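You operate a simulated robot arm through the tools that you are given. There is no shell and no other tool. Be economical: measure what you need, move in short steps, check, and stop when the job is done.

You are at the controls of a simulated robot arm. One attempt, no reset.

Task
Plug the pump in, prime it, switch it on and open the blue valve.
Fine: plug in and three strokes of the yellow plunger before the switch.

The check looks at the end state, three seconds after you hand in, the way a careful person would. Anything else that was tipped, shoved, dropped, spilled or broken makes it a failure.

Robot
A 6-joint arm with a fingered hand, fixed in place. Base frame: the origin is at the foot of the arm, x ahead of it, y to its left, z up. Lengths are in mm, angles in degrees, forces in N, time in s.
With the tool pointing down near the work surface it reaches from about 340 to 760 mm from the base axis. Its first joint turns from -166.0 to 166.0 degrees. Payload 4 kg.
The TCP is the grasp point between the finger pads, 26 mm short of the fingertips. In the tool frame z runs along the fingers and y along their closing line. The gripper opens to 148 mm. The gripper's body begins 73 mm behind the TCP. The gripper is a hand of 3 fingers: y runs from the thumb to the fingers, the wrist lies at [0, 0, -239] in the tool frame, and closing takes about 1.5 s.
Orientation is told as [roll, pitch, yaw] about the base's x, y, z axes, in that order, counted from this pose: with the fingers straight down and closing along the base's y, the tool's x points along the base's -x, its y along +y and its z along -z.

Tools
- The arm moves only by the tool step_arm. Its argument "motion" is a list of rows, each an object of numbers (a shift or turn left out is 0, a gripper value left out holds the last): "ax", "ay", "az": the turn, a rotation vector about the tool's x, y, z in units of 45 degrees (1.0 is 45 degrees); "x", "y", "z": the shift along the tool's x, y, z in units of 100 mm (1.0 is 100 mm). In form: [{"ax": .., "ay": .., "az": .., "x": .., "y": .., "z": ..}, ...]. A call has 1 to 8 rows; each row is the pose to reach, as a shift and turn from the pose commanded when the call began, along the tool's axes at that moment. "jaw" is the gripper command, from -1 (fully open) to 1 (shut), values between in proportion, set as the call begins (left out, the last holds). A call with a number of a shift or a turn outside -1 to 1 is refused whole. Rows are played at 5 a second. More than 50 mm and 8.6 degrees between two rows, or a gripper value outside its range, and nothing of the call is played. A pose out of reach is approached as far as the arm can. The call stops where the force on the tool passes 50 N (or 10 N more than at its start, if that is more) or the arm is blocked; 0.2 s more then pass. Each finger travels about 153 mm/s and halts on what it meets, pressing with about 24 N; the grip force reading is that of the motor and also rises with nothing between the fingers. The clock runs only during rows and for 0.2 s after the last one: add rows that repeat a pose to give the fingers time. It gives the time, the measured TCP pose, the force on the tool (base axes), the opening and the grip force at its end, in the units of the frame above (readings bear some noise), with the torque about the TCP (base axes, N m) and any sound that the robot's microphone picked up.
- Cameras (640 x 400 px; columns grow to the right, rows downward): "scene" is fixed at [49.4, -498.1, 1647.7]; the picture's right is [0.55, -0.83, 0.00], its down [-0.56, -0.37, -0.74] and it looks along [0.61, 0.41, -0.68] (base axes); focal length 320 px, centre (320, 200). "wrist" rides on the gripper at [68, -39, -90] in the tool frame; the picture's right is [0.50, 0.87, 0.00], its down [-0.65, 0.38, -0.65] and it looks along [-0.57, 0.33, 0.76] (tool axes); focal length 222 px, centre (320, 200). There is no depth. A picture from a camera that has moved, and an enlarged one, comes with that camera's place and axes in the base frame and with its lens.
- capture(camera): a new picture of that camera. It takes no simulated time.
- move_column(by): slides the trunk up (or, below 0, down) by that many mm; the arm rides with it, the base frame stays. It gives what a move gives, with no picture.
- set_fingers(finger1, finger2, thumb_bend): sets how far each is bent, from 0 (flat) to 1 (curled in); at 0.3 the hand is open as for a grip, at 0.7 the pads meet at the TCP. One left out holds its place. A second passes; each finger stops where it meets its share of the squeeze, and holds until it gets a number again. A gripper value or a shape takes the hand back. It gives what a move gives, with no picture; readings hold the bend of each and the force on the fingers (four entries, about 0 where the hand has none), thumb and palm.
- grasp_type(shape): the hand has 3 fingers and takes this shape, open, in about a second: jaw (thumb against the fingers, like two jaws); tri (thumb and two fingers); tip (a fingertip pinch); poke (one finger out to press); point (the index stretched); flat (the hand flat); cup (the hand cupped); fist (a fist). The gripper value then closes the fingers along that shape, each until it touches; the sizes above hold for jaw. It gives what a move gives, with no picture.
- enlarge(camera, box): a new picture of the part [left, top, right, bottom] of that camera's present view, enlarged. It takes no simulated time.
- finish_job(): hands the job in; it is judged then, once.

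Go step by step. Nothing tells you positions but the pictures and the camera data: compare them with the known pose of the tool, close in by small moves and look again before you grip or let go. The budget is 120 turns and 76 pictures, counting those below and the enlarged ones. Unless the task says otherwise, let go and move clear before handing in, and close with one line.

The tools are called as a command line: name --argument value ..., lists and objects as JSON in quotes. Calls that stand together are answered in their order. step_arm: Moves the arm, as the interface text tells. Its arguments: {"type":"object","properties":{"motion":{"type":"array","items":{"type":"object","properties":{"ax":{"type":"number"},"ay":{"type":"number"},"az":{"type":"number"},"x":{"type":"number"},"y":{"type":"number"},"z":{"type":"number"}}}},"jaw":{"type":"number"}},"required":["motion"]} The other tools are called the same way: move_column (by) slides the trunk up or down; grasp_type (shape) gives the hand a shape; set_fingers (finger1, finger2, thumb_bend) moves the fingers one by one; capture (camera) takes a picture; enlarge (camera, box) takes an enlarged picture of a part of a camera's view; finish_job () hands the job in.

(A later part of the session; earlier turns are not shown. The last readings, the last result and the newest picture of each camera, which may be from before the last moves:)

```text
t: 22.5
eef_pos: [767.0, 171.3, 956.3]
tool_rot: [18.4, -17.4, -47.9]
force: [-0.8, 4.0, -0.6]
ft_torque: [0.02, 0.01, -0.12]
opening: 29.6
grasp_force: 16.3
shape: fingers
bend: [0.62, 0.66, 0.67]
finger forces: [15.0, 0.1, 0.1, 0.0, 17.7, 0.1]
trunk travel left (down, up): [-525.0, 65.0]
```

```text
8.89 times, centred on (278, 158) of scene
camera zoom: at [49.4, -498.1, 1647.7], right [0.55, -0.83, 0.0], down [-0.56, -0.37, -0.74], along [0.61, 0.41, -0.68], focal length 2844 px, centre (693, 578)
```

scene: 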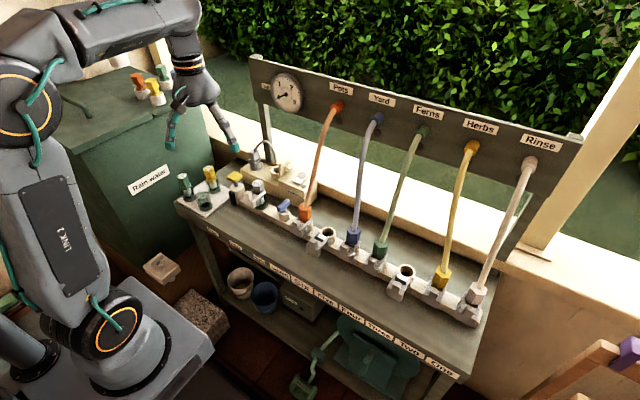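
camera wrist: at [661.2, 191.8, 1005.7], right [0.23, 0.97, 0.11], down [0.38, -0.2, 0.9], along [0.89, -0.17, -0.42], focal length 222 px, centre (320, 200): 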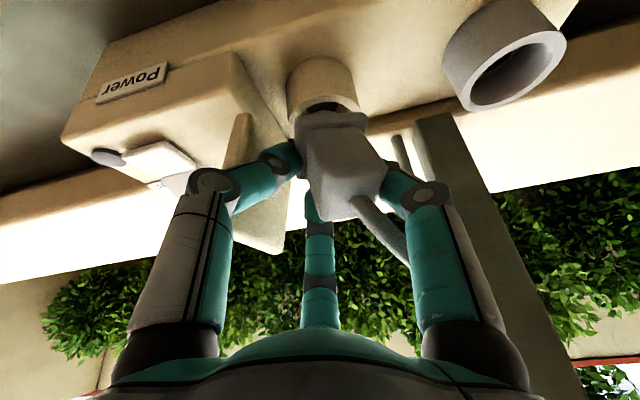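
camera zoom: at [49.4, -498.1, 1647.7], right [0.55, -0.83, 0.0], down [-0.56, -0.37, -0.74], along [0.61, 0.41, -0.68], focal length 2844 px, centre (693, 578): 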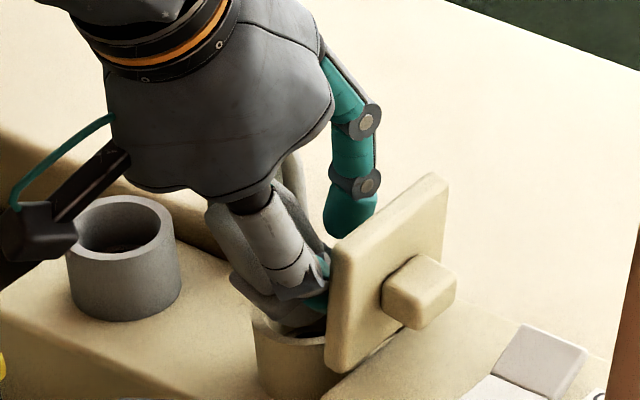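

The peg tip is entering the socket and the thumb barely touches the lid. Next I'll right the plug with a +x and slight down motion.

step_arm --motion '[{"x": -0.01, "y": 0.03, "z": 0.05}, {"x": -0.035, "y": 0.06, "z": 0.08}, {"x": -0.061, "y": 0.089, "z": 0.104}]'

capture --camera "wrist"

enlarge --camera "scene" --box '[242, 135, 314, 180]'

```text
t: 23.3
eef_pos: [779.6, 176.1, 951.6]
tool_rot: [18.3, -17.3, -47.8]
force: [-16.6, 19.5, 3.9]
ft_torque: [-0.34, 0.0, -1.44]
opening: 29.5
grasp_force: 26.6
shape: fingers
bend: [0.62, 0.66, 0.67]
finger forces: [15.0, 0.0, 0.0, 0.1, 39.0, 0.0]
trunk travel left (down, up): [-525.0, 65.0]
```

```text
35 pictures are left
camera wrist: at [673.4, 196.0, 1002.1], right [0.23, 0.97, 0.11], down [0.39, -0.2, 0.9], along [0.89, -0.17, -0.42], focal length 222 px, centre (320, 200)
```

wrist: 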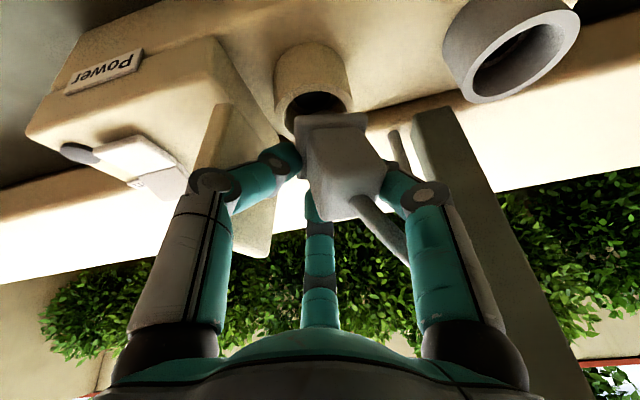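

```text
8.89 times, centred on (278, 158) of scene
camera zoom: at [49.4, -498.1, 1647.7], right [0.55, -0.83, 0.0], down [-0.56, -0.37, -0.74], along [0.61, 0.41, -0.68], focal length 2844 px, centre (693, 578)
```

zoom: 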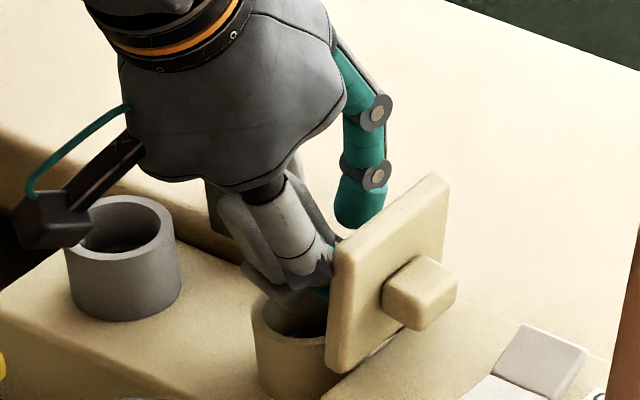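

The thumb is pressing on the lid and the peg isn't engaged, so I'll back off up and away. Then I'll re-centre the plug within the fingers with less thumb and more finger 1, and reduce the hand tilt by 10°.

step_arm --motion '[{"x": 0.06, "y": -0.01, "z": -0.05}, {"x": 0.09, "y": 0.0, "z": -0.1}, {"x": 0.06, "y": 0.02, "z": -0.23}, {"x": 0.037, "y": 0.047, "z": -0.36}]'

set_fingers --finger1 0.8 --thumb_bend 0.645

set_fingers --finger1 0.8 --thumb_bend 0.62

capture --camera "wrist"

```text
t: 24.3
eef_pos: [766.1, 178.0, 984.7]
tool_rot: [18.3, -17.4, -47.9]
force: [-0.1, 0.5, -1.1]
ft_torque: [-0.01, 0.01, -0.01]
opening: 29.6
grasp_force: 13.8
shape: fingers
bend: [0.61, 0.66, 0.67]
finger forces: [14.4, 0.1, 0.0, 0.0, 13.0, 0.0]
trunk travel left (down, up): [-525.0, 65.0]
```

```text
t: 25.3
eef_pos: [766.9, 178.0, 983.8]
tool_rot: [18.3, -17.3, -47.9]
force: [0.2, 0.2, -1.1]
ft_torque: [0.02, -0.03, -0.02]
opening: 31.5
grasp_force: 9.1
shape: fingers
bend: [0.66, 0.66, 0.59]
finger forces: [9.7, 0.0, 0.1, 0.0, 9.3, 0.1]
trunk travel left (down, up): [-525.0, 65.0]
```

```text
t: 26.3
eef_pos: [767.2, 177.3, 984.7]
tool_rot: [18.3, -17.5, -47.9]
force: [0.0, 0.7, -1.2]
ft_torque: [0.01, 0.01, 0.0]
opening: 34.2
grasp_force: 10.9
shape: fingers
bend: [0.73, 0.66, 0.56]
finger forces: [10.5, 1.2, 0.1, 0.1, 10.2, 0.0]
trunk travel left (down, up): [-525.0, 65.0]
```

```text
33 pictures are left
camera wrist: at [660.4, 197.6, 1033.6], right [0.24, 0.97, 0.11], down [0.39, -0.2, 0.9], along [0.89, -0.17, -0.42], focal length 222 px, centre (320, 200)
```

wrist: 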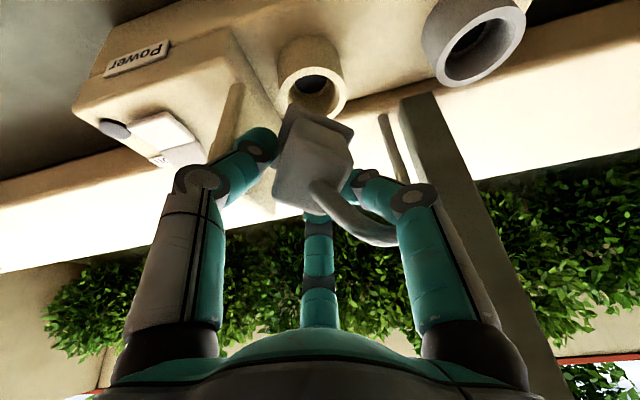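

The plug is now centred at the TCP but leans toward +y at the bottom. I'll rotate the hand about base x by −15° and base y by +10°, which makes the plug more upright and swings the thumb away from the lid.

step_arm --motion '[{"ax": 0.124, "ay": -0.019, "az": -0.047, "x": 0.026, "y": 0.026}, {"ax": 0.247, "ay": -0.037, "az": -0.094, "x": 0.052, "y": 0.052}, {"ax": 0.371, "ay": -0.056, "az": -0.141, "x": 0.078, "y": 0.078}]'

capture --camera "wrist"

enlarge --camera "scene" --box '[226, 110, 322, 170]'

```text
t: 27.1
eef_pos: [767.6, 188.8, 984.5]
tool_rot: [-0.4, -20.8, -41.6]
force: [-0.4, -0.5, -0.2]
ft_torque: [0.04, -0.02, -0.03]
opening: 34.6
grasp_force: 10.8
shape: fingers
bend: [0.73, 0.66, 0.56]
finger forces: [10.5, 1.0, 0.0, 0.0, 9.9, 0.0]
trunk travel left (down, up): [-525.0, 65.0]
```

```text
32 pictures are left
camera wrist: at [670.5, 223.8, 1045.3], right [0.23, 0.96, -0.18], down [0.54, 0.03, 0.84], along [0.81, -0.29, -0.51], focal length 222 px, centre (320, 200)
```

wrist: 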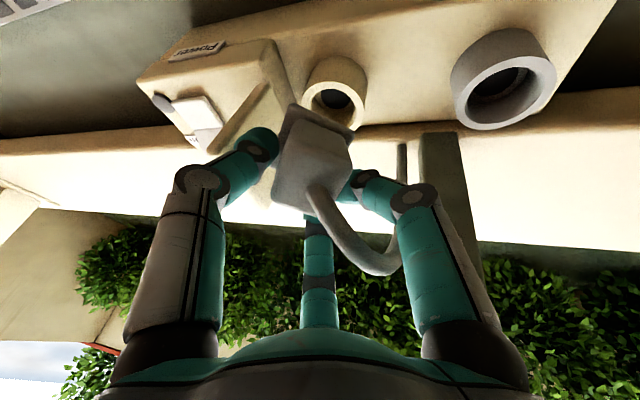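

```text
6.67 times, centred on (274, 140) of scene
camera zoom: at [49.4, -498.1, 1647.7], right [0.55, -0.83, 0.0], down [-0.56, -0.37, -0.74], along [0.61, 0.41, -0.68], focal length 2133 px, centre (627, 600)
```

zoom: 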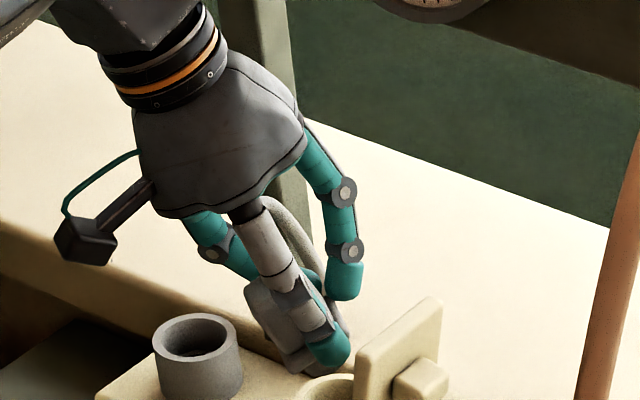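

I'll enlarge the wrist view to judge the plug's remaining tilt and its offset from the socket.

enlarge --camera "wrist" --box '[240, 40, 400, 240]'

```text
2.00 times, centred on (320, 140) of wrist
camera zoom: at [670.5, 223.8, 1045.3], right [0.23, 0.96, -0.18], down [0.54, 0.03, 0.84], along [0.81, -0.29, -0.51], focal length 444 px, centre (320, 320)
```

zoom: 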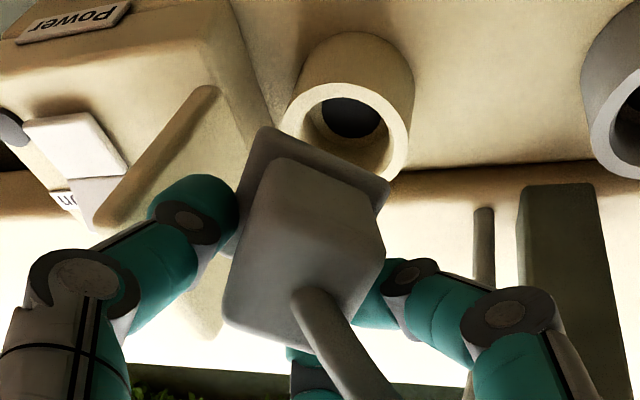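

I need a clearer side view of the plug, so I'll enlarge the scene strongly.

enlarge --camera "scene" --box '[254, 138, 294, 168]'

```text
13.33 times, centred on (274, 153) of scene
camera zoom: at [49.4, -498.1, 1647.7], right [0.55, -0.83, 0.0], down [-0.56, -0.37, -0.74], along [0.61, 0.41, -0.68], focal length 4265 px, centre (933, 827)
```

zoom: 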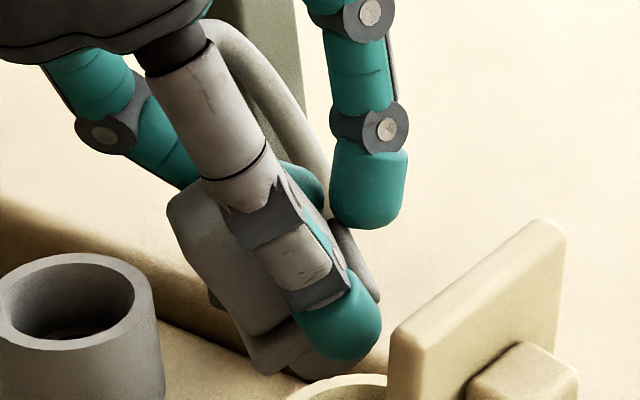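

The plug's axis follows the tool axis. So I'll bring the hand to about 13° tilt in x only and yaw 30° further so the thumb faces away from the lid, with finger 2 backed off.

step_arm --motion '[{"ax": -0.096, "ay": 0.122}, {"ax": -0.192, "ay": 0.243}]'

step_arm --motion '[{"ax": 0.029, "ay": -0.023, "az": 0.162}, {"ax": 0.058, "ay": -0.046, "az": 0.324}, {"ax": 0.088, "ay": -0.07, "az": 0.487}, {"ax": 0.117, "ay": -0.093, "az": 0.649}]'

set_fingers --finger2 0.6

capture --camera "wrist"

enlarge --camera "scene" --box '[234, 110, 314, 170]'

```text
t: 27.7
eef_pos: [767.1, 189.9, 986.0]
tool_rot: [8.1, -9.8, -40.9]
force: [0.3, 0.2, 0.0]
ft_torque: [0.02, 0.0, 0.02]
opening: 34.6
grasp_force: 11.1
shape: fingers
bend: [0.73, 0.66, 0.56]
finger forces: [10.5, 1.2, 0.1, 0.1, 10.1, 0.1]
trunk travel left (down, up): [-525.0, 65.0]
```

```text
t: 28.7
eef_pos: [767.8, 190.1, 984.6]
tool_rot: [8.0, -10.0, -71.1]
force: [0.4, 0.0, -0.7]
ft_torque: [0.04, -0.01, -0.03]
opening: 34.7
grasp_force: 11.0
shape: fingers
bend: [0.73, 0.66, 0.56]
finger forces: [10.5, 1.1, 0.0, 0.0, 10.1, 0.1]
trunk travel left (down, up): [-525.0, 65.0]
```

```text
t: 29.7
eef_pos: [767.6, 189.4, 983.5]
tool_rot: [8.0, -10.0, -71.0]
force: [-0.7, -0.6, -0.3]
ft_torque: [-0.01, -0.01, 0.01]
opening: 34.5
grasp_force: 10.3
shape: fingers
bend: [0.74, 0.6, 0.56]
finger forces: [10.5, 0.1, 0.1, 0.0, 10.7, 0.0]
trunk travel left (down, up): [-525.0, 65.0]
```

```text
28 pictures are left
camera wrist: at [692.6, 249.4, 1055.2], right [0.64, 0.77, 0.03], down [0.44, -0.4, 0.8], along [0.63, -0.5, -0.6], focal length 222 px, centre (320, 200)
```

wrist: 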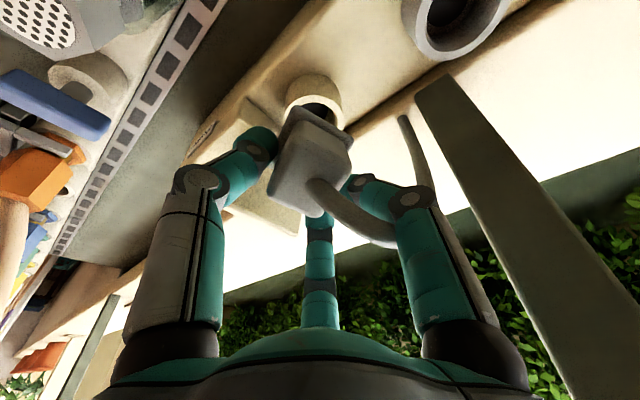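

```text
6.67 times, centred on (274, 140) of scene
camera zoom: at [49.4, -498.1, 1647.7], right [0.55, -0.83, 0.0], down [-0.56, -0.37, -0.74], along [0.61, 0.41, -0.68], focal length 2133 px, centre (627, 600)
```

zoom: 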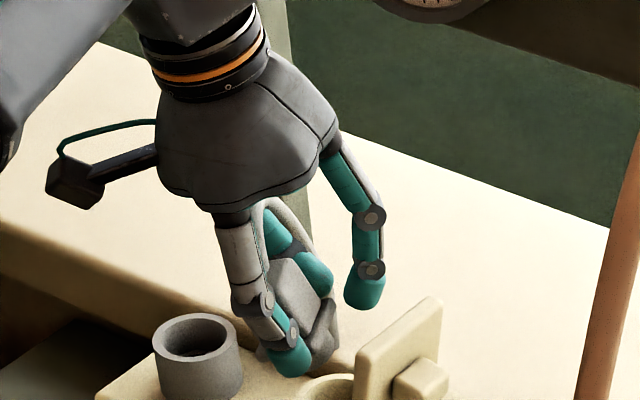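

I'll correct the residual sideways tilt, move the plug closer over the socket, and check both views at high zoom.

step_arm --motion '[{"ax": -0.067, "ay": 0.135, "x": -0.086, "y": 0.02, "z": 0.018}, {"ax": -0.067, "ay": 0.135, "x": -0.172, "y": 0.041, "z": 0.037}]'

enlarge --camera "wrist" --box '[230, 50, 400, 230]'

enlarge --camera "scene" --box '[258, 140, 298, 170]'

```text
t: 30.3
eef_pos: [776.8, 174.9, 985.1]
tool_rot: [10.9, -3.9, -69.9]
force: [-0.6, -0.4, 0.0]
ft_torque: [0.03, 0.02, 0.0]
opening: 35.0
grasp_force: 11.0
shape: fingers
bend: [0.74, 0.6, 0.56]
finger forces: [10.6, 0.0, 0.1, 0.0, 10.7, 0.0]
trunk travel left (down, up): [-525.0, 65.0]
```

```text
2.22 times, centred on (315, 140) of wrist
camera zoom: at [700.2, 224.4, 1060.9], right [0.62, 0.77, 0.13], down [0.44, -0.48, 0.76], along [0.65, -0.42, -0.64], focal length 494 px, centre (331, 333)
```

zoom: 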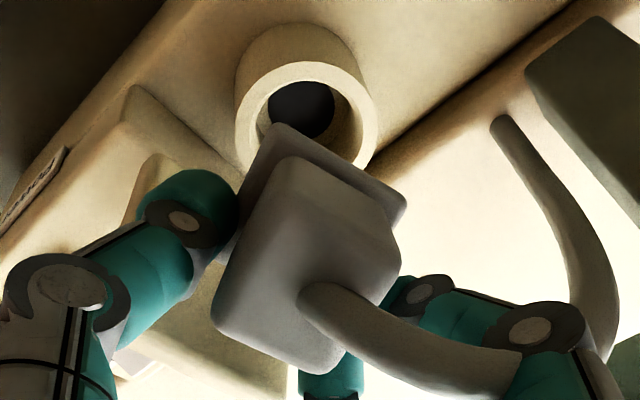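

```text
13.33 times, centred on (278, 155) of scene
camera zoom: at [49.4, -498.1, 1647.7], right [0.55, -0.83, 0.0], down [-0.56, -0.37, -0.74], along [0.61, 0.41, -0.68], focal length 4265 px, centre (880, 800)
```

zoom: 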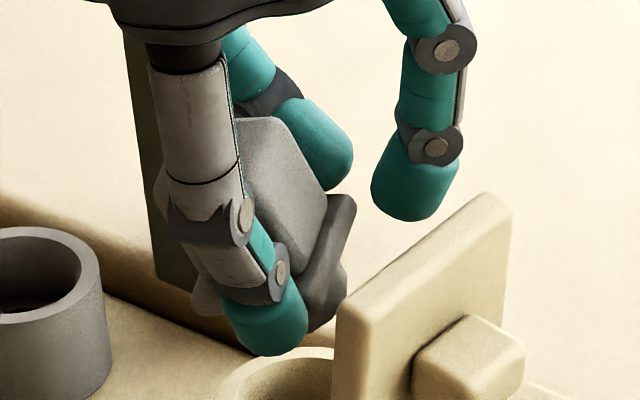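

Triangulation now puts the flange centre at about [765,180,957] and the peg tip close to [772,179,935], right above the socket at about [770,181]. It leans about 18° toward +x. I'll descend gently.

step_arm --motion '[{"x": 0.014, "y": -0.02, "z": 0.097}, {"x": 0.028, "y": -0.04, "z": 0.195}, {"x": 0.043, "y": -0.059, "z": 0.292}]'

enlarge --camera "wrist" --box '[230, 50, 400, 230]'

enlarge --camera "scene" --box '[258, 144, 298, 174]'

```text
t: 31.1
eef_pos: [778.5, 177.4, 954.8]
tool_rot: [10.8, -4.0, -69.9]
force: [0.6, 0.0, -1.5]
ft_torque: [0.0, -0.01, 0.02]
opening: 34.8
grasp_force: 10.2
shape: fingers
bend: [0.74, 0.6, 0.56]
finger forces: [10.4, 0.0, 0.0, 0.1, 10.7, 0.1]
trunk travel left (down, up): [-525.0, 65.0]
```

```text
2.22 times, centred on (315, 140) of wrist
camera zoom: at [701.6, 226.6, 1030.8], right [0.62, 0.77, 0.13], down [0.44, -0.48, 0.76], along [0.65, -0.42, -0.64], focal length 494 px, centre (331, 333)
```

zoom: 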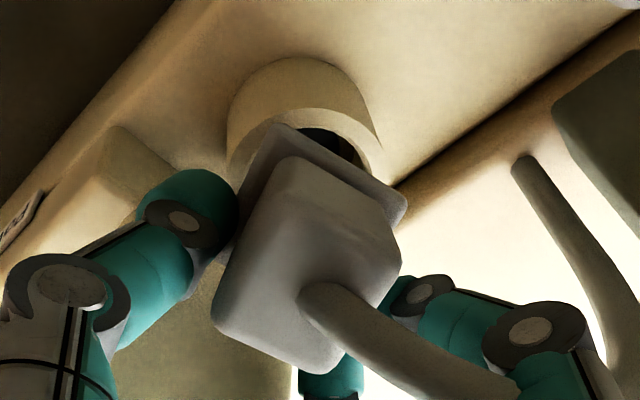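

```text
13.33 times, centred on (278, 159) of scene
camera zoom: at [49.4, -498.1, 1647.7], right [0.55, -0.83, 0.0], down [-0.56, -0.37, -0.74], along [0.61, 0.41, -0.68], focal length 4265 px, centre (880, 747)
```

zoom: 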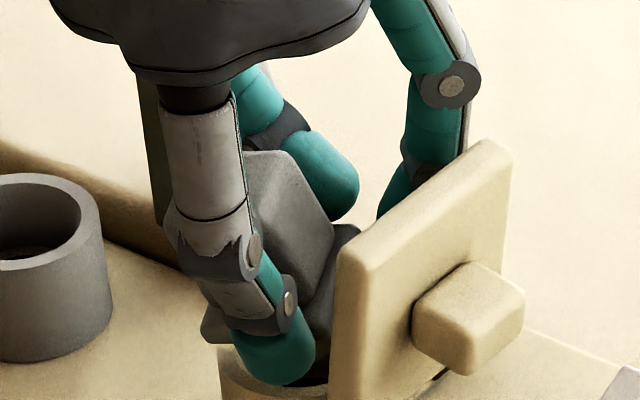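

No contact yet and the lid is clear. Going on down.

step_arm --motion '[{"x": 0.005, "y": -0.008, "z": 0.04}, {"x": 0.009, "y": -0.015, "z": 0.08}, {"x": 0.013, "y": -0.024, "z": 0.12}]'

```text
t: 31.9
eef_pos: [774.8, 178.1, 942.2]
tool_rot: [10.9, -4.0, -69.8]
force: [1.5, 0.4, 1.1]
ft_torque: [0.04, -0.06, 0.01]
opening: 35.0
grasp_force: 10.4
shape: fingers
bend: [0.75, 0.6, 0.56]
finger forces: [11.2, 0.0, 0.1, 0.0, 9.6, 0.0]
trunk travel left (down, up): [-525.0, 65.0]
```

A slight contact is starting; checking.

enlarge --camera "wrist" --box '[230, 50, 400, 230]'

enlarge --camera "scene" --box '[258, 144, 298, 174]'

```text
2.22 times, centred on (315, 140) of wrist
camera zoom: at [699.0, 226.7, 1018.6], right [0.62, 0.77, 0.13], down [0.44, -0.48, 0.76], along [0.65, -0.42, -0.64], focal length 494 px, centre (331, 333)
```

zoom: 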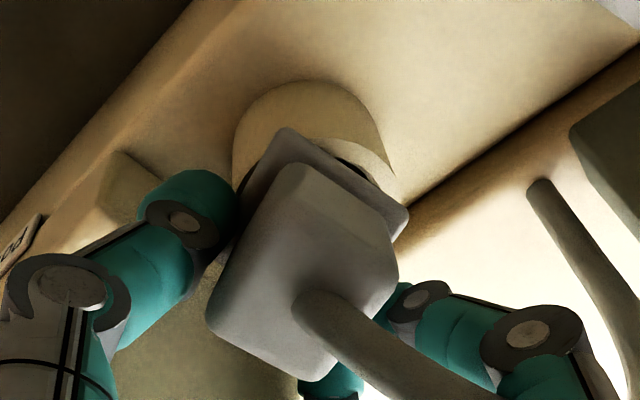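

```text
13.33 times, centred on (278, 159) of scene
camera zoom: at [49.4, -498.1, 1647.7], right [0.55, -0.83, 0.0], down [-0.56, -0.37, -0.74], along [0.61, 0.41, -0.68], focal length 4265 px, centre (880, 747)
```

zoom: 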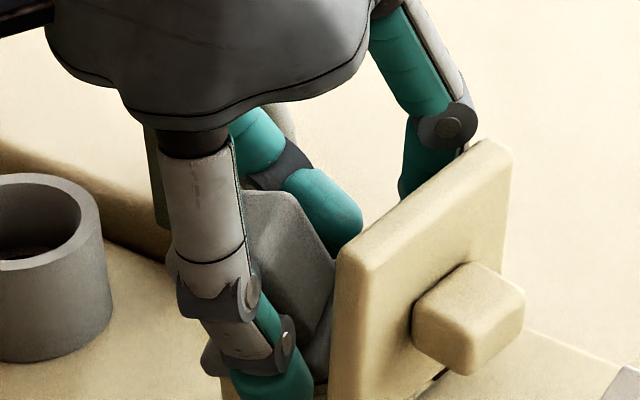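

The peg is inside the socket rim. Next a +x push to right the plug, with slight downward motion.

step_arm --motion '[{"x": -0.013, "y": 0.035, "z": 0.01}, {"x": -0.026, "y": 0.07, "z": 0.036}, {"x": -0.04, "y": 0.1, "z": 0.07}]'

enlarge --camera "wrist" --box '[230, 50, 400, 230]'

```text
t: 32.7
eef_pos: [787.0, 176.2, 939.9]
tool_rot: [11.0, -4.0, -69.9]
force: [-6.0, -0.5, 2.6]
ft_torque: [-0.01, 0.28, -0.04]
opening: 35.2
grasp_force: 12.0
shape: fingers
bend: [0.75, 0.6, 0.56]
finger forces: [8.2, 0.0, 0.1, 0.0, 15.0, 0.1]
trunk travel left (down, up): [-525.0, 65.0]
```

```text
2.22 times, centred on (315, 140) of wrist
camera zoom: at [709.9, 225.9, 1015.7], right [0.62, 0.77, 0.13], down [0.44, -0.48, 0.76], along [0.65, -0.42, -0.64], focal length 494 px, centre (331, 333)
```

zoom: 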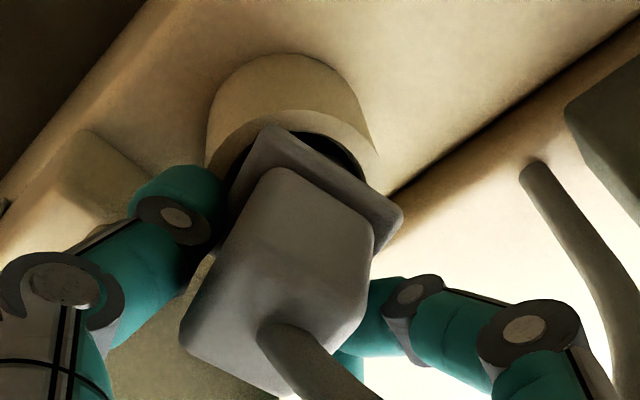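

The socket wall is righting the plug (6 N reaction). I'll press down a few millimetres.

step_arm --motion '[{"x": -0.003, "y": -0.002, "z": 0.035}, {"x": -0.003, "y": -0.006, "z": 0.07}, {"x": -0.003, "y": -0.01, "z": 0.1}]'

enlarge --camera "wrist" --box '[230, 50, 400, 230]'

```text
t: 33.5
eef_pos: [788.4, 176.8, 940.0]
tool_rot: [11.8, -4.0, -69.9]
force: [-10.7, -1.3, 25.8]
ft_torque: [-0.42, 1.18, -0.12]
opening: 35.2
grasp_force: 24.6
shape: fingers
bend: [0.75, 0.6, 0.57]
finger forces: [8.5, 0.1, 0.0, 0.0, 40.2, 0.0]
trunk travel left (down, up): [-525.0, 65.0]
stopped in row 3: the force on the tool passed its limit at 52 N (the readings are from after the stop); the commanded pose is now the measured one
```

```text
2.22 times, centred on (315, 140) of wrist
camera zoom: at [710.7, 225.6, 1014.2], right [0.62, 0.77, 0.14], down [0.43, -0.49, 0.76], along [0.65, -0.41, -0.63], focal length 494 px, centre (331, 333)
```

zoom: 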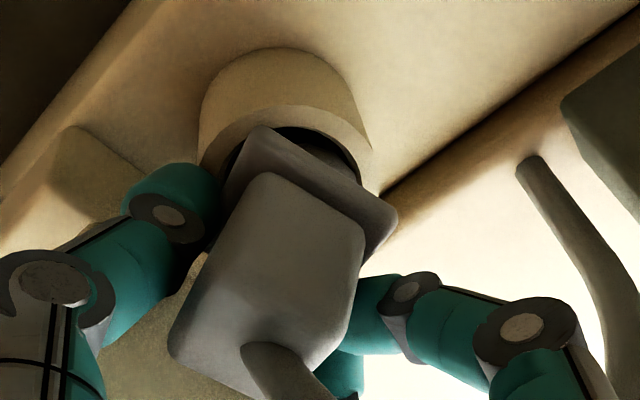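

The plug is nearly upright with its peg in the socket, and the thumb tip is now bearing on the rim. I'll ease up 2 mm, open the fingers gently, then press from above.

step_arm --motion '[{"y": 0.004, "z": -0.02}]'

set_fingers --finger1 0.62 --finger2 0.55 --thumb_bend 0.45

enlarge --camera "wrist" --box '[230, 50, 400, 230]'

```text
t: 34.0
eef_pos: [788.0, 176.7, 939.3]
tool_rot: [11.6, -4.2, -70.1]
force: [-11.8, -1.5, 27.3]
ft_torque: [-0.37, 1.23, -0.09]
opening: 34.7
grasp_force: 24.7
shape: fingers
bend: [0.75, 0.6, 0.58]
finger forces: [8.8, 0.1, 0.0, 0.0, 41.0, 0.0]
trunk travel left (down, up): [-525.0, 65.0]
```

```text
t: 35.0
eef_pos: [789.3, 176.5, 938.5]
tool_rot: [11.5, -4.2, -69.9]
force: [-0.9, 1.3, 32.9]
ft_torque: [-0.4, 1.11, -0.08]
opening: 40.5
grasp_force: 16.2
shape: fingers
bend: [0.62, 0.55, 0.49]
finger forces: [0.1, 0.0, 0.0, 0.0, 33.1, 0.0]
trunk travel left (down, up): [-525.0, 65.0]
```

```text
2.22 times, centred on (315, 140) of wrist
camera zoom: at [711.1, 225.8, 1013.6], right [0.62, 0.77, 0.14], down [0.43, -0.48, 0.76], along [0.65, -0.41, -0.63], focal length 494 px, centre (331, 333)
```

zoom: 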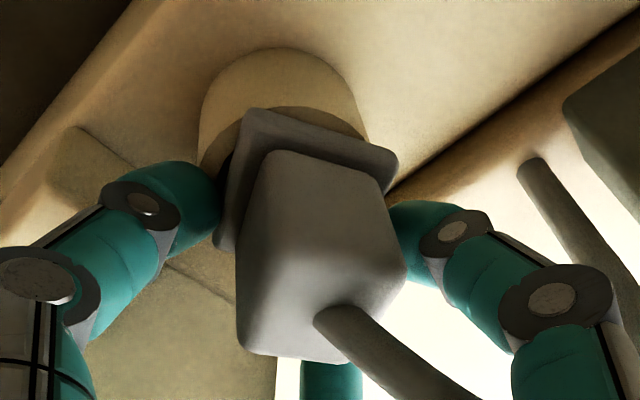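

Released, the plug stands upright in the socket. I'll open the thumb and finger 1 further before rising, to avoid catching the flange.

set_fingers --finger1 0.5 --thumb_bend 0.32

step_arm --motion '[{"x": -0.014, "y": 0.038, "z": -0.196}, {"x": -0.035, "y": 0.095, "z": -0.49}, {"x": -0.056, "y": 0.152, "z": -0.784}]'

enlarge --camera "wrist" --box '[230, 20, 430, 200]'

enlarge --camera "scene" --box '[242, 130, 322, 190]'

```text
t: 36.0
eef_pos: [791.5, 176.6, 935.3]
tool_rot: [11.3, -3.9, -70.1]
force: [-0.8, -0.4, -1.0]
ft_torque: [0.01, 0.01, 0.05]
opening: 92.3
grasp_force: 0.1
shape: fingers
bend: [0.5, 0.55, 0.32]
finger forces: [0.1, 0.1, 0.0, 0.1, 0.0, 0.0]
trunk travel left (down, up): [-525.0, 65.0]
```

```text
t: 36.8
eef_pos: [777.5, 177.0, 1014.6]
tool_rot: [11.3, -4.1, -70.0]
force: [-0.1, -0.5, 0.3]
ft_torque: [-0.01, 0.0, 0.0]
opening: 92.2
grasp_force: 0.1
shape: fingers
bend: [0.5, 0.55, 0.32]
finger forces: [0.0, 0.0, 0.0, 0.1, 0.0, 0.0]
out of reach, approached as far as the arm can: row 2, 3
trunk travel left (down, up): [-525.0, 65.0]
```

```text
2.22 times, centred on (330, 110) of wrist
camera zoom: at [699.9, 226.1, 1089.7], right [0.62, 0.77, 0.14], down [0.43, -0.48, 0.76], along [0.65, -0.41, -0.64], focal length 494 px, centre (298, 400)
```

zoom: 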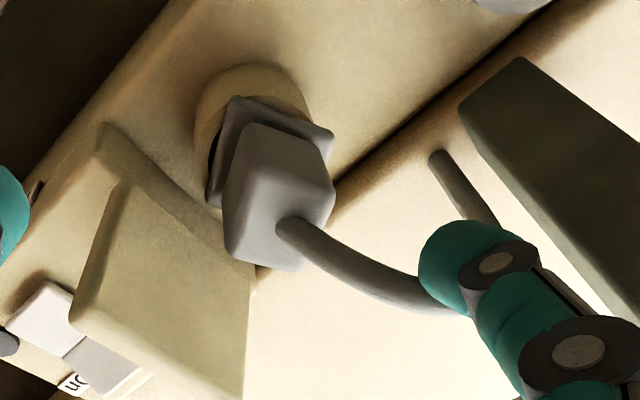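

```text
6.67 times, centred on (282, 160) of scene
camera zoom: at [49.4, -498.1, 1647.7], right [0.55, -0.83, 0.0], down [-0.56, -0.37, -0.74], along [0.61, 0.41, -0.68], focal length 2133 px, centre (573, 467)
```

zoom: 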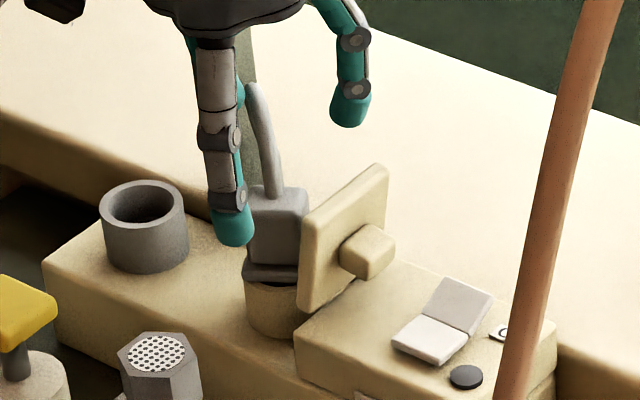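

The plug stands upright in the socket but may not be fully seated. I'll switch to the poke shape and press down on its top.

grasp_type --shape "poke"

step_arm --motion '[{"x": 0.05, "y": -0.08, "z": 0.13}, {"x": 0.101, "y": -0.158, "z": 0.265}]'

enlarge --camera "scene" --box '[242, 120, 322, 180]'

```text
t: 37.6
eef_pos: [778.4, 176.3, 1011.5]
tool_rot: [11.4, -4.0, -70.0]
force: [0.3, 0.9, 0.9]
ft_torque: [0.02, -0.01, 0.01]
opening: 0.0
grasp_force: 0.1
shape: poke
bend: [1.0, 1.0, 0.4]
finger forces: [0.0, 0.1, 0.0, 0.0, 0.1, 0.1]
trunk travel left (down, up): [-525.0, 65.0]
```

```text
t: 38.2
eef_pos: [766.4, 180.0, 982.8]
tool_rot: [11.3, -4.0, -69.9]
force: [-1.3, 0.2, -0.5]
ft_torque: [-0.03, 0.01, 0.0]
opening: 0.0
grasp_force: 0.1
shape: poke
bend: [1.0, 1.0, 0.4]
finger forces: [0.0, 0.0, 0.1, 0.1, 0.0, 0.0]
trunk travel left (down, up): [-525.0, 65.0]
```

```text
6.67 times, centred on (282, 150) of scene
camera zoom: at [49.4, -498.1, 1647.7], right [0.55, -0.83, 0.0], down [-0.56, -0.37, -0.74], along [0.61, 0.41, -0.68], focal length 2133 px, centre (573, 533)
```

zoom: 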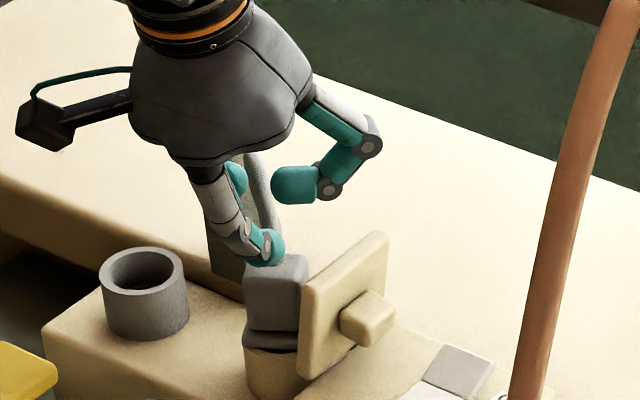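

The thumb tip is over the plug top. Pressing down in small steps.

step_arm --motion '[{"x": 0.0, "y": 0.0, "z": 0.05}, {"x": 0.002, "y": -0.004, "z": 0.1}, {"x": 0.004, "y": -0.01, "z": 0.14}, {"x": 0.006, "y": -0.014, "z": 0.18}, {"x": 0.008, "y": -0.018, "z": 0.22}, {"x": 0.008, "y": -0.022, "z": 0.26}]'

```text
t: 39.6
eef_pos: [766.5, 179.3, 961.6]
tool_rot: [11.7, -4.1, -70.1]
force: [-8.6, -4.6, 35.3]
ft_torque: [0.23, -0.35, 0.03]
opening: 0.0
grasp_force: 0.0
shape: poke
bend: [1.0, 1.0, 0.95]
finger forces: [0.0, 0.0, 0.1, 0.1, 35.8, 0.1]
trunk travel left (down, up): [-525.0, 65.0]
```

The thumb is pushing with 35 N but folding. I'll check whether the plug went down.

enlarge --camera "scene" --box '[262, 145, 302, 175]'

```text
13.33 times, centred on (282, 160) of scene
camera zoom: at [49.4, -498.1, 1647.7], right [0.55, -0.83, 0.0], down [-0.56, -0.37, -0.74], along [0.61, 0.41, -0.68], focal length 4265 px, centre (827, 733)
```

zoom: 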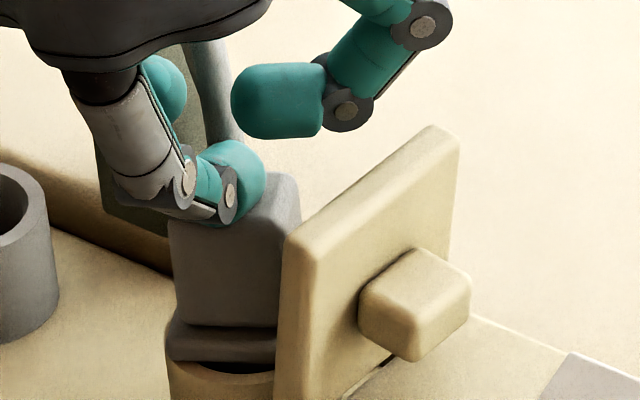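

The gap under the flange is small, perhaps 3 mm. I'll use a fist for a stiffer press.

step_arm --motion '[{"z": -0.15}]'

grasp_type --shape "fist"

step_arm --motion '[{"y": -0.01, "z": 0.06}, {"y": -0.02, "z": 0.12}, {"y": -0.025, "z": 0.16}, {"y": -0.035, "z": 0.2}, {"y": -0.045, "z": 0.24}, {"y": -0.05, "z": 0.28}, {"y": -0.055, "z": 0.32}, {"y": -0.06, "z": 0.36}]'

```text
t: 40.0
eef_pos: [763.4, 179.5, 970.5]
tool_rot: [11.1, -4.0, -70.0]
force: [0.6, -0.4, 11.1]
ft_torque: [0.1, -0.09, 0.02]
opening: 0.0
grasp_force: 0.0
shape: poke
bend: [1.0, 1.0, 0.91]
finger forces: [0.1, 0.0, 0.0, 0.1, 11.2, 0.1]
trunk travel left (down, up): [-525.0, 65.0]
```

```text
t: 41.0
eef_pos: [766.0, 179.4, 972.9]
tool_rot: [11.3, -4.0, -70.0]
force: [-0.3, -0.4, -0.8]
ft_torque: [-0.02, -0.02, -0.01]
opening: 0.0
grasp_force: 0.0
shape: fist
bend: [1.0, 1.0, 0.58]
finger forces: [0.0, 0.1, 0.1, 0.0, 0.0, 0.0]
trunk travel left (down, up): [-525.0, 65.0]
```

```text
t: 42.6
eef_pos: [765.9, 177.2, 950.3]
tool_rot: [12.2, -4.1, -70.1]
force: [-14.4, -4.9, 33.4]
ft_torque: [-0.02, 0.17, 0.0]
opening: 0.0
grasp_force: 0.1
shape: fist
bend: [1.0, 1.0, 0.78]
finger forces: [0.1, 0.0, 0.0, 0.1, 36.9, 0.1]
trunk travel left (down, up): [-525.0, 65.0]
stopped in row 8: the force on the tool passed its limit at 59 N (the readings are from after the stop); the commanded pose is now the measured one
```

The press reached 59 N. I'll back off upward and check the seating.

step_arm --motion '[{"x": -0.015, "y": 0.04, "z": -0.2}, {"x": -0.02, "y": 0.05, "z": -0.45}, {"x": 0.05, "y": -0.15, "z": -0.7}]'

enlarge --camera "scene" --box '[258, 148, 306, 184]'

```text
t: 43.4
eef_pos: [737.5, 180.3, 1006.6]
tool_rot: [11.5, -4.1, -70.1]
force: [0.0, 0.2, 0.3]
ft_torque: [0.01, 0.01, -0.02]
opening: 0.2
grasp_force: 0.0
shape: fist
bend: [1.0, 1.0, 0.58]
finger forces: [0.0, 0.0, 0.0, 0.1, 0.0, 0.0]
trunk travel left (down, up): [-525.0, 65.0]
```

```text
11.11 times, centred on (282, 166) of scene
camera zoom: at [49.4, -498.1, 1647.7], right [0.55, -0.83, 0.0], down [-0.56, -0.37, -0.74], along [0.61, 0.41, -0.68], focal length 3554 px, centre (742, 578)
```

zoom: 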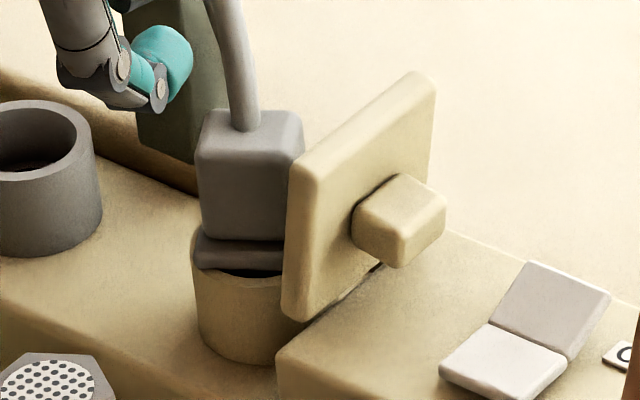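

The plug looks seated the same way it was in its cup. Next is the yellow plunger: I'll make the hand vertical and move over to it at a safe height.

step_arm --motion '[{"ax": 0.12, "ay": 0.045}, {"ax": 0.241, "ay": 0.089}]'

step_arm --motion '[{"x": 0.27, "y": -0.18, "z": -0.07}, {"x": 0.54, "y": -0.36, "z": -0.14}]'

grasp_type --shape "poke"

step_arm --motion '[{"x": 0.27, "y": -0.18}, {"x": 0.54, "y": -0.36}]'

capture --camera "wrist"

```text
t: 44.0
eef_pos: [733.4, 180.0, 1005.4]
tool_rot: [1.1, -0.4, -69.5]
force: [-0.3, 0.4, -0.4]
ft_torque: [0.0, -0.02, -0.01]
opening: 0.2
grasp_force: 0.1
shape: fist
bend: [1.0, 1.0, 0.58]
finger forces: [0.0, 0.0, 0.0, 0.1, 0.0, 0.0]
out of reach, approached as far as the arm can: row 2
trunk travel left (down, up): [-525.0, 65.0]
```

```text
t: 44.6
eef_pos: [715.1, 213.2, 1019.5]
tool_rot: [0.5, -0.1, -69.7]
force: [-0.1, -0.3, 0.2]
ft_torque: [0.0, 0.03, 0.01]
opening: 0.0
grasp_force: 0.0
shape: fist
bend: [1.0, 1.0, 0.58]
finger forces: [0.0, 0.1, 0.1, 0.0, 0.0, 0.0]
out of reach, approached as far as the arm can: row 1, 2
trunk travel left (down, up): [-525.0, 65.0]
```

```text
t: 45.5
eef_pos: [714.1, 213.2, 1019.2]
tool_rot: [0.4, -0.1, -69.6]
force: [0.1, 0.8, 0.5]
ft_torque: [-0.02, -0.05, 0.01]
opening: 0.1
grasp_force: 0.1
shape: poke
bend: [1.0, 1.0, 0.4]
finger forces: [0.0, 0.0, 0.0, 0.1, 0.1, 0.0]
trunk travel left (down, up): [-525.0, 65.0]
```

```text
t: 46.1
eef_pos: [699.0, 252.0, 1027.3]
tool_rot: [0.5, -0.1, -69.6]
force: [0.3, -0.3, 0.0]
ft_torque: [0.01, 0.0, 0.0]
opening: 0.2
grasp_force: 0.1
shape: poke
bend: [1.0, 1.0, 0.4]
finger forces: [0.1, 0.0, 0.0, 0.0, 0.0, 0.0]
out of reach, approached as far as the arm can: row 1, 2
trunk travel left (down, up): [-525.0, 65.0]
```

```text
12 pictures are left
camera wrist: at [638.0, 302.3, 1115.8], right [0.64, 0.77, 0.01], down [0.58, -0.48, 0.66], along [0.51, -0.42, -0.75], focal length 222 px, centre (320, 200)
```

wrist: 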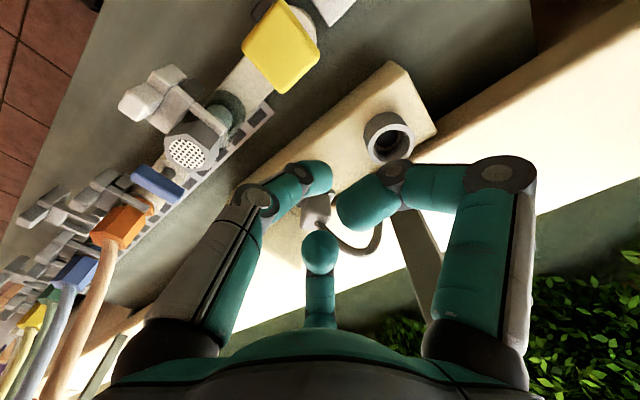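

The plunger top is at about [636,262,919]. The arm reports reach trouble at this yaw, so I'll turn the hand back toward zero yaw and see where it settles.

step_arm --motion '[{"az": -0.167}, {"az": -0.333}, {"az": -0.5}, {"az": -0.667}, {"az": -0.833}, {"az": -1.0}]'

step_arm --motion '[{"az": -0.18}, {"az": -0.36}, {"az": -0.54}]'

```text
t: 47.5
eef_pos: [698.8, 253.3, 1026.5]
tool_rot: [0.4, -0.5, -24.5]
force: [-0.4, 0.2, 0.7]
ft_torque: [-0.02, 0.01, 0.04]
opening: 0.1
grasp_force: 0.1
shape: poke
bend: [1.0, 1.0, 0.4]
finger forces: [0.1, 0.0, 0.0, 0.0, 0.1, 0.0]
trunk travel left (down, up): [-525.0, 65.0]
```

```text
t: 48.3
eef_pos: [698.8, 252.9, 1027.8]
tool_rot: [0.1, -0.6, -0.3]
force: [-0.1, 0.3, 0.8]
ft_torque: [-0.03, -0.01, 0.0]
opening: 0.2
grasp_force: 0.2
shape: poke
bend: [1.0, 1.0, 0.4]
finger forces: [0.0, 0.0, 0.1, 0.0, 0.1, 0.0]
trunk travel left (down, up): [-525.0, 65.0]
```

Now I'll move over the plunger at [636,262,985].

step_arm --motion '[{"x": 0.32, "y": 0.05, "z": 0.1}, {"x": 0.63, "y": 0.09, "z": 0.42}]'

capture --camera "wrist"

```text
t: 48.9
eef_pos: [694.2, 271.0, 1017.6]
tool_rot: [0.2, -0.5, -0.3]
force: [-0.2, 0.0, 0.4]
ft_torque: [0.01, 0.0, 0.01]
opening: 0.0
grasp_force: 0.1
shape: poke
bend: [1.0, 1.0, 0.4]
finger forces: [0.1, 0.0, 0.1, 0.0, 0.0, 0.0]
out of reach, approached as far as the arm can: row 1, 2
trunk travel left (down, up): [-525.0, 65.0]
```

```text
11 pictures are left
camera wrist: at [624.9, 231.8, 1106.9], right [-0.5, 0.87, 0.0], down [0.65, 0.37, 0.66], along [0.58, 0.33, -0.75], focal length 222 px, centre (320, 200)
```

wrist: 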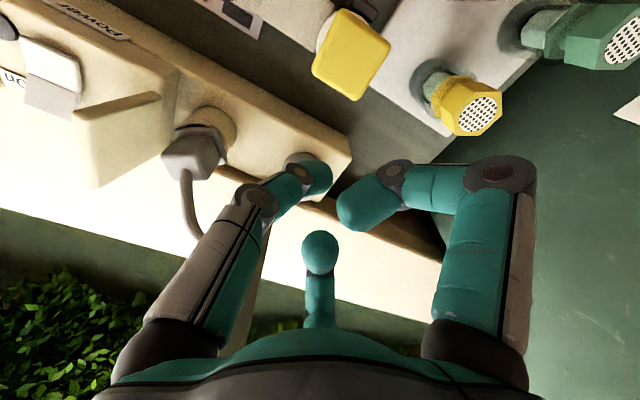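

The radius seems stuck near 746 mm, as if the elbow were straight. I'll try tilting the hand to break out of that posture.

step_arm --motion '[{"ay": -0.15}, {"ay": -0.3}, {"ay": -0.45}]'

step_arm --motion '[{"x": 0.1}, {"x": 0.2}, {"x": 0.3}, {"x": 0.4}]'

```text
t: 49.7
eef_pos: [743.8, 300.6, 1072.9]
tool_rot: [0.1, -19.5, -0.5]
force: [0.1, -0.5, 1.4]
ft_torque: [-0.02, 0.01, 0.0]
opening: 0.2
grasp_force: 0.1
shape: poke
bend: [1.0, 1.0, 0.4]
finger forces: [0.0, 0.0, 0.0, 0.1, 0.0, 0.0]
out of reach, approached as far as the arm can: row 1, 2, 3
trunk travel left (down, up): [-525.0, 65.0]
```

```text
t: 50.7
eef_pos: [741.5, 319.8, 1067.9]
tool_rot: [0.1, -20.9, -0.4]
force: [-0.1, 0.1, 0.7]
ft_torque: [0.0, -0.02, 0.0]
opening: 0.0
grasp_force: 0.0
shape: poke
bend: [1.0, 1.0, 0.4]
finger forces: [0.0, 0.1, 0.0, 0.0, 0.1, 0.0]
out of reach, approached as far as the arm can: row 1, 2, 3, 4
trunk travel left (down, up): [-525.0, 65.0]
```

I need to see the arm's posture to get out of this.

capture --camera "scene"

```text
10 pictures are left
```

scene: 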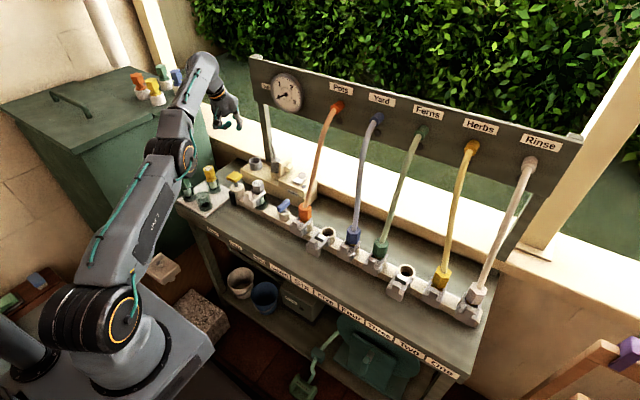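

The elbow is straight. I'll command a steady pull straight toward the shoulder to make it bend.

step_arm --motion '[{"x": 0.3, "y": -0.13, "z": 0.04}, {"x": 0.6, "y": -0.27, "z": 0.08}, {"x": 0.95, "y": -0.4, "z": 0.1}, {"x": 0.95, "y": -0.4, "z": 0.1}, {"x": 0.95, "y": -0.4, "z": 0.1}, {"x": 0.95, "y": -0.4, "z": 0.1}]'

```text
t: 52.1
eef_pos: [743.0, 325.9, 1057.7]
tool_rot: [0.1, -20.7, -0.4]
force: [-0.2, -0.7, -0.2]
ft_torque: [-0.01, 0.01, -0.01]
opening: 0.0
grasp_force: 0.1
shape: poke
bend: [1.0, 1.0, 0.4]
finger forces: [0.0, 0.0, 0.0, 0.0, 0.0, 0.0]
out of reach, approached as far as the arm can: row 1, 2, 3, 4, 5, 6
trunk travel left (down, up): [-525.0, 65.0]
```

Next I'll pull mostly straight down, so the elbow should flex in its natural direction.

step_arm --motion '[{"x": 0.18, "y": -0.04, "z": 0.22}, {"x": 0.35, "y": -0.08, "z": 0.44}, {"x": 0.53, "y": -0.126, "z": 0.654}, {"x": 0.53, "y": -0.126, "z": 0.654}]'

```text
t: 53.1
eef_pos: [754.6, 335.0, 986.8]
tool_rot: [0.1, -20.9, -0.5]
force: [-0.8, -0.4, 0.0]
ft_torque: [-0.02, 0.03, 0.01]
opening: 0.1
grasp_force: 0.1
shape: poke
bend: [1.0, 1.0, 0.4]
finger forces: [0.0, 0.1, 0.0, 0.1, 0.1, 0.0]
out of reach, approached as far as the arm can: row 1, 2, 3, 4
trunk travel left (down, up): [-525.0, 65.0]
```

Trying again with more inward pull from this lower pose.

step_arm --motion '[{"x": 0.35, "y": -0.12, "z": 0.08}, {"x": 0.7, "y": -0.25, "z": 0.16}, {"x": 0.7, "y": -0.25, "z": 0.16}, {"x": 0.7, "y": -0.25, "z": 0.16}]'

```text
t: 54.1
eef_pos: [695.2, 312.4, 945.3]
tool_rot: [0.2, -20.9, -0.3]
force: [-0.3, -0.4, -0.3]
ft_torque: [0.01, 0.02, 0.0]
opening: 0.0
grasp_force: 0.1
shape: poke
bend: [1.0, 1.0, 0.4]
finger forces: [0.1, 0.0, 0.0, 0.0, 0.0, 0.2]
out of reach, approached as far as the arm can: row 1
trunk travel left (down, up): [-525.0, 65.0]
```

The arm is free again. I'll rise, then move inward over the plunger.

step_arm --motion '[{"x": -0.16, "z": -0.42}, {"x": 0.1, "y": -0.21, "z": -0.52}, {"x": 0.353, "y": -0.42, "z": -0.617}]'

step_arm --motion '[{"ay": 0.155}, {"ay": 0.31}, {"ay": 0.464}]'

capture --camera "wrist"

```text
t: 54.9
eef_pos: [639.2, 270.8, 992.9]
tool_rot: [0.2, -20.9, -0.3]
force: [0.3, 0.8, -1.2]
ft_torque: [0.03, -0.02, 0.03]
opening: 0.0
grasp_force: 0.0
shape: poke
bend: [1.0, 1.0, 0.4]
finger forces: [0.1, 0.0, 0.0, 0.0, 0.0, 0.0]
trunk travel left (down, up): [-525.0, 65.0]
```

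```text
t: 55.7
eef_pos: [639.5, 269.8, 990.9]
tool_rot: [0.1, 0.0, -0.3]
force: [0.5, -0.3, -0.1]
ft_torque: [-0.01, -0.01, 0.01]
opening: 0.0
grasp_force: 0.1
shape: poke
bend: [1.0, 1.0, 0.4]
finger forces: [0.1, 0.0, 0.0, 0.0, 0.1, 0.0]
trunk travel left (down, up): [-525.0, 65.0]
```

```text
9 pictures are left
camera wrist: at [571.8, 231.0, 1080.8], right [-0.5, 0.87, 0.0], down [0.66, 0.37, 0.65], along [0.57, 0.33, -0.76], focal length 222 px, centre (320, 200)
```

wrist: 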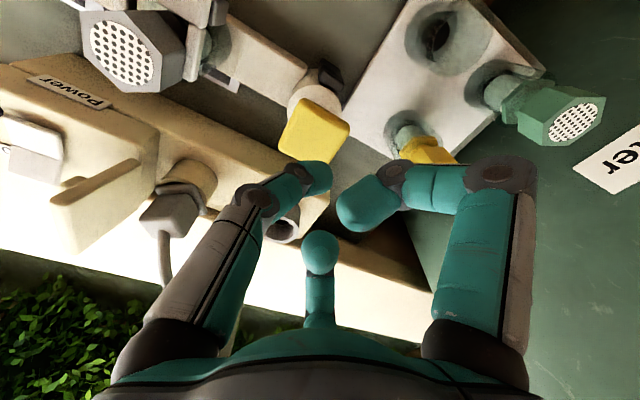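

The hand is vertical beside the plunger at about [632,261,921]. I'll yaw +27° so the curled fingers straddle the spare filters, centre over the plunger and come down close.

step_arm --motion '[{"az": -0.15, "x": 0.03, "y": -0.04}, {"az": -0.3, "x": 0.075, "y": -0.09}, {"az": -0.45, "x": 0.075, "y": -0.09}, {"az": -0.6, "x": 0.075, "y": -0.09}, {"az": -0.6, "x": 0.075, "y": -0.09, "z": 0.3}]'

capture --camera "wrist"

```text
t: 56.9
eef_pos: [629.9, 262.6, 960.9]
tool_rot: [0.1, -0.1, 26.7]
force: [-0.3, 0.1, -1.9]
ft_torque: [-0.02, -0.01, -0.02]
opening: 0.0
grasp_force: 0.0
shape: poke
bend: [1.0, 1.0, 0.4]
finger forces: [0.0, 0.0, 0.1, 0.0, 0.0, 0.0]
trunk travel left (down, up): [-525.0, 65.0]
```

```text
8 pictures are left
camera wrist: at [587.1, 197.3, 1050.5], right [-0.84, 0.55, 0.0], down [0.41, 0.63, 0.66], along [0.36, 0.55, -0.76], focal length 222 px, centre (320, 200)
```

wrist: 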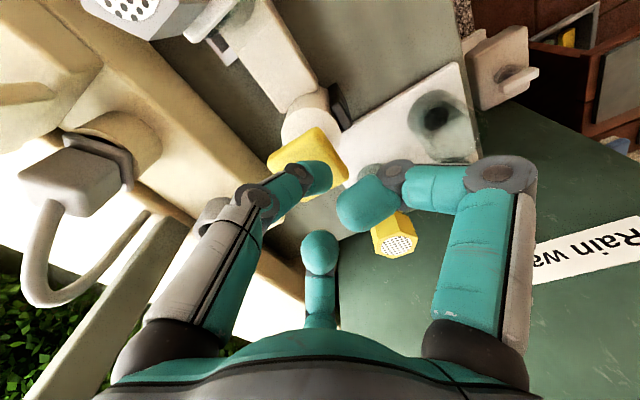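

The thumb tip is over the plunger handle. I'll shift 5 mm and press the first stroke slowly.

step_arm --motion '[{"x": -0.03, "y": -0.05, "z": 0.06}, {"x": -0.03, "y": -0.05, "z": 0.14}, {"x": -0.03, "y": -0.05, "z": 0.2}, {"x": -0.03, "y": -0.05, "z": 0.26}, {"x": -0.03, "y": -0.05, "z": 0.3}]'

```text
t: 58.1
eef_pos: [635.5, 257.4, 931.0]
tool_rot: [0.2, -0.2, 26.7]
force: [-1.7, 0.3, 5.8]
ft_torque: [0.07, 0.07, 0.0]
opening: 0.4
grasp_force: 0.0
shape: poke
bend: [1.0, 1.0, 0.4]
finger forces: [0.0, 0.1, 0.0, 0.0, 5.8, 0.1]
trunk travel left (down, up): [-525.0, 65.0]
```

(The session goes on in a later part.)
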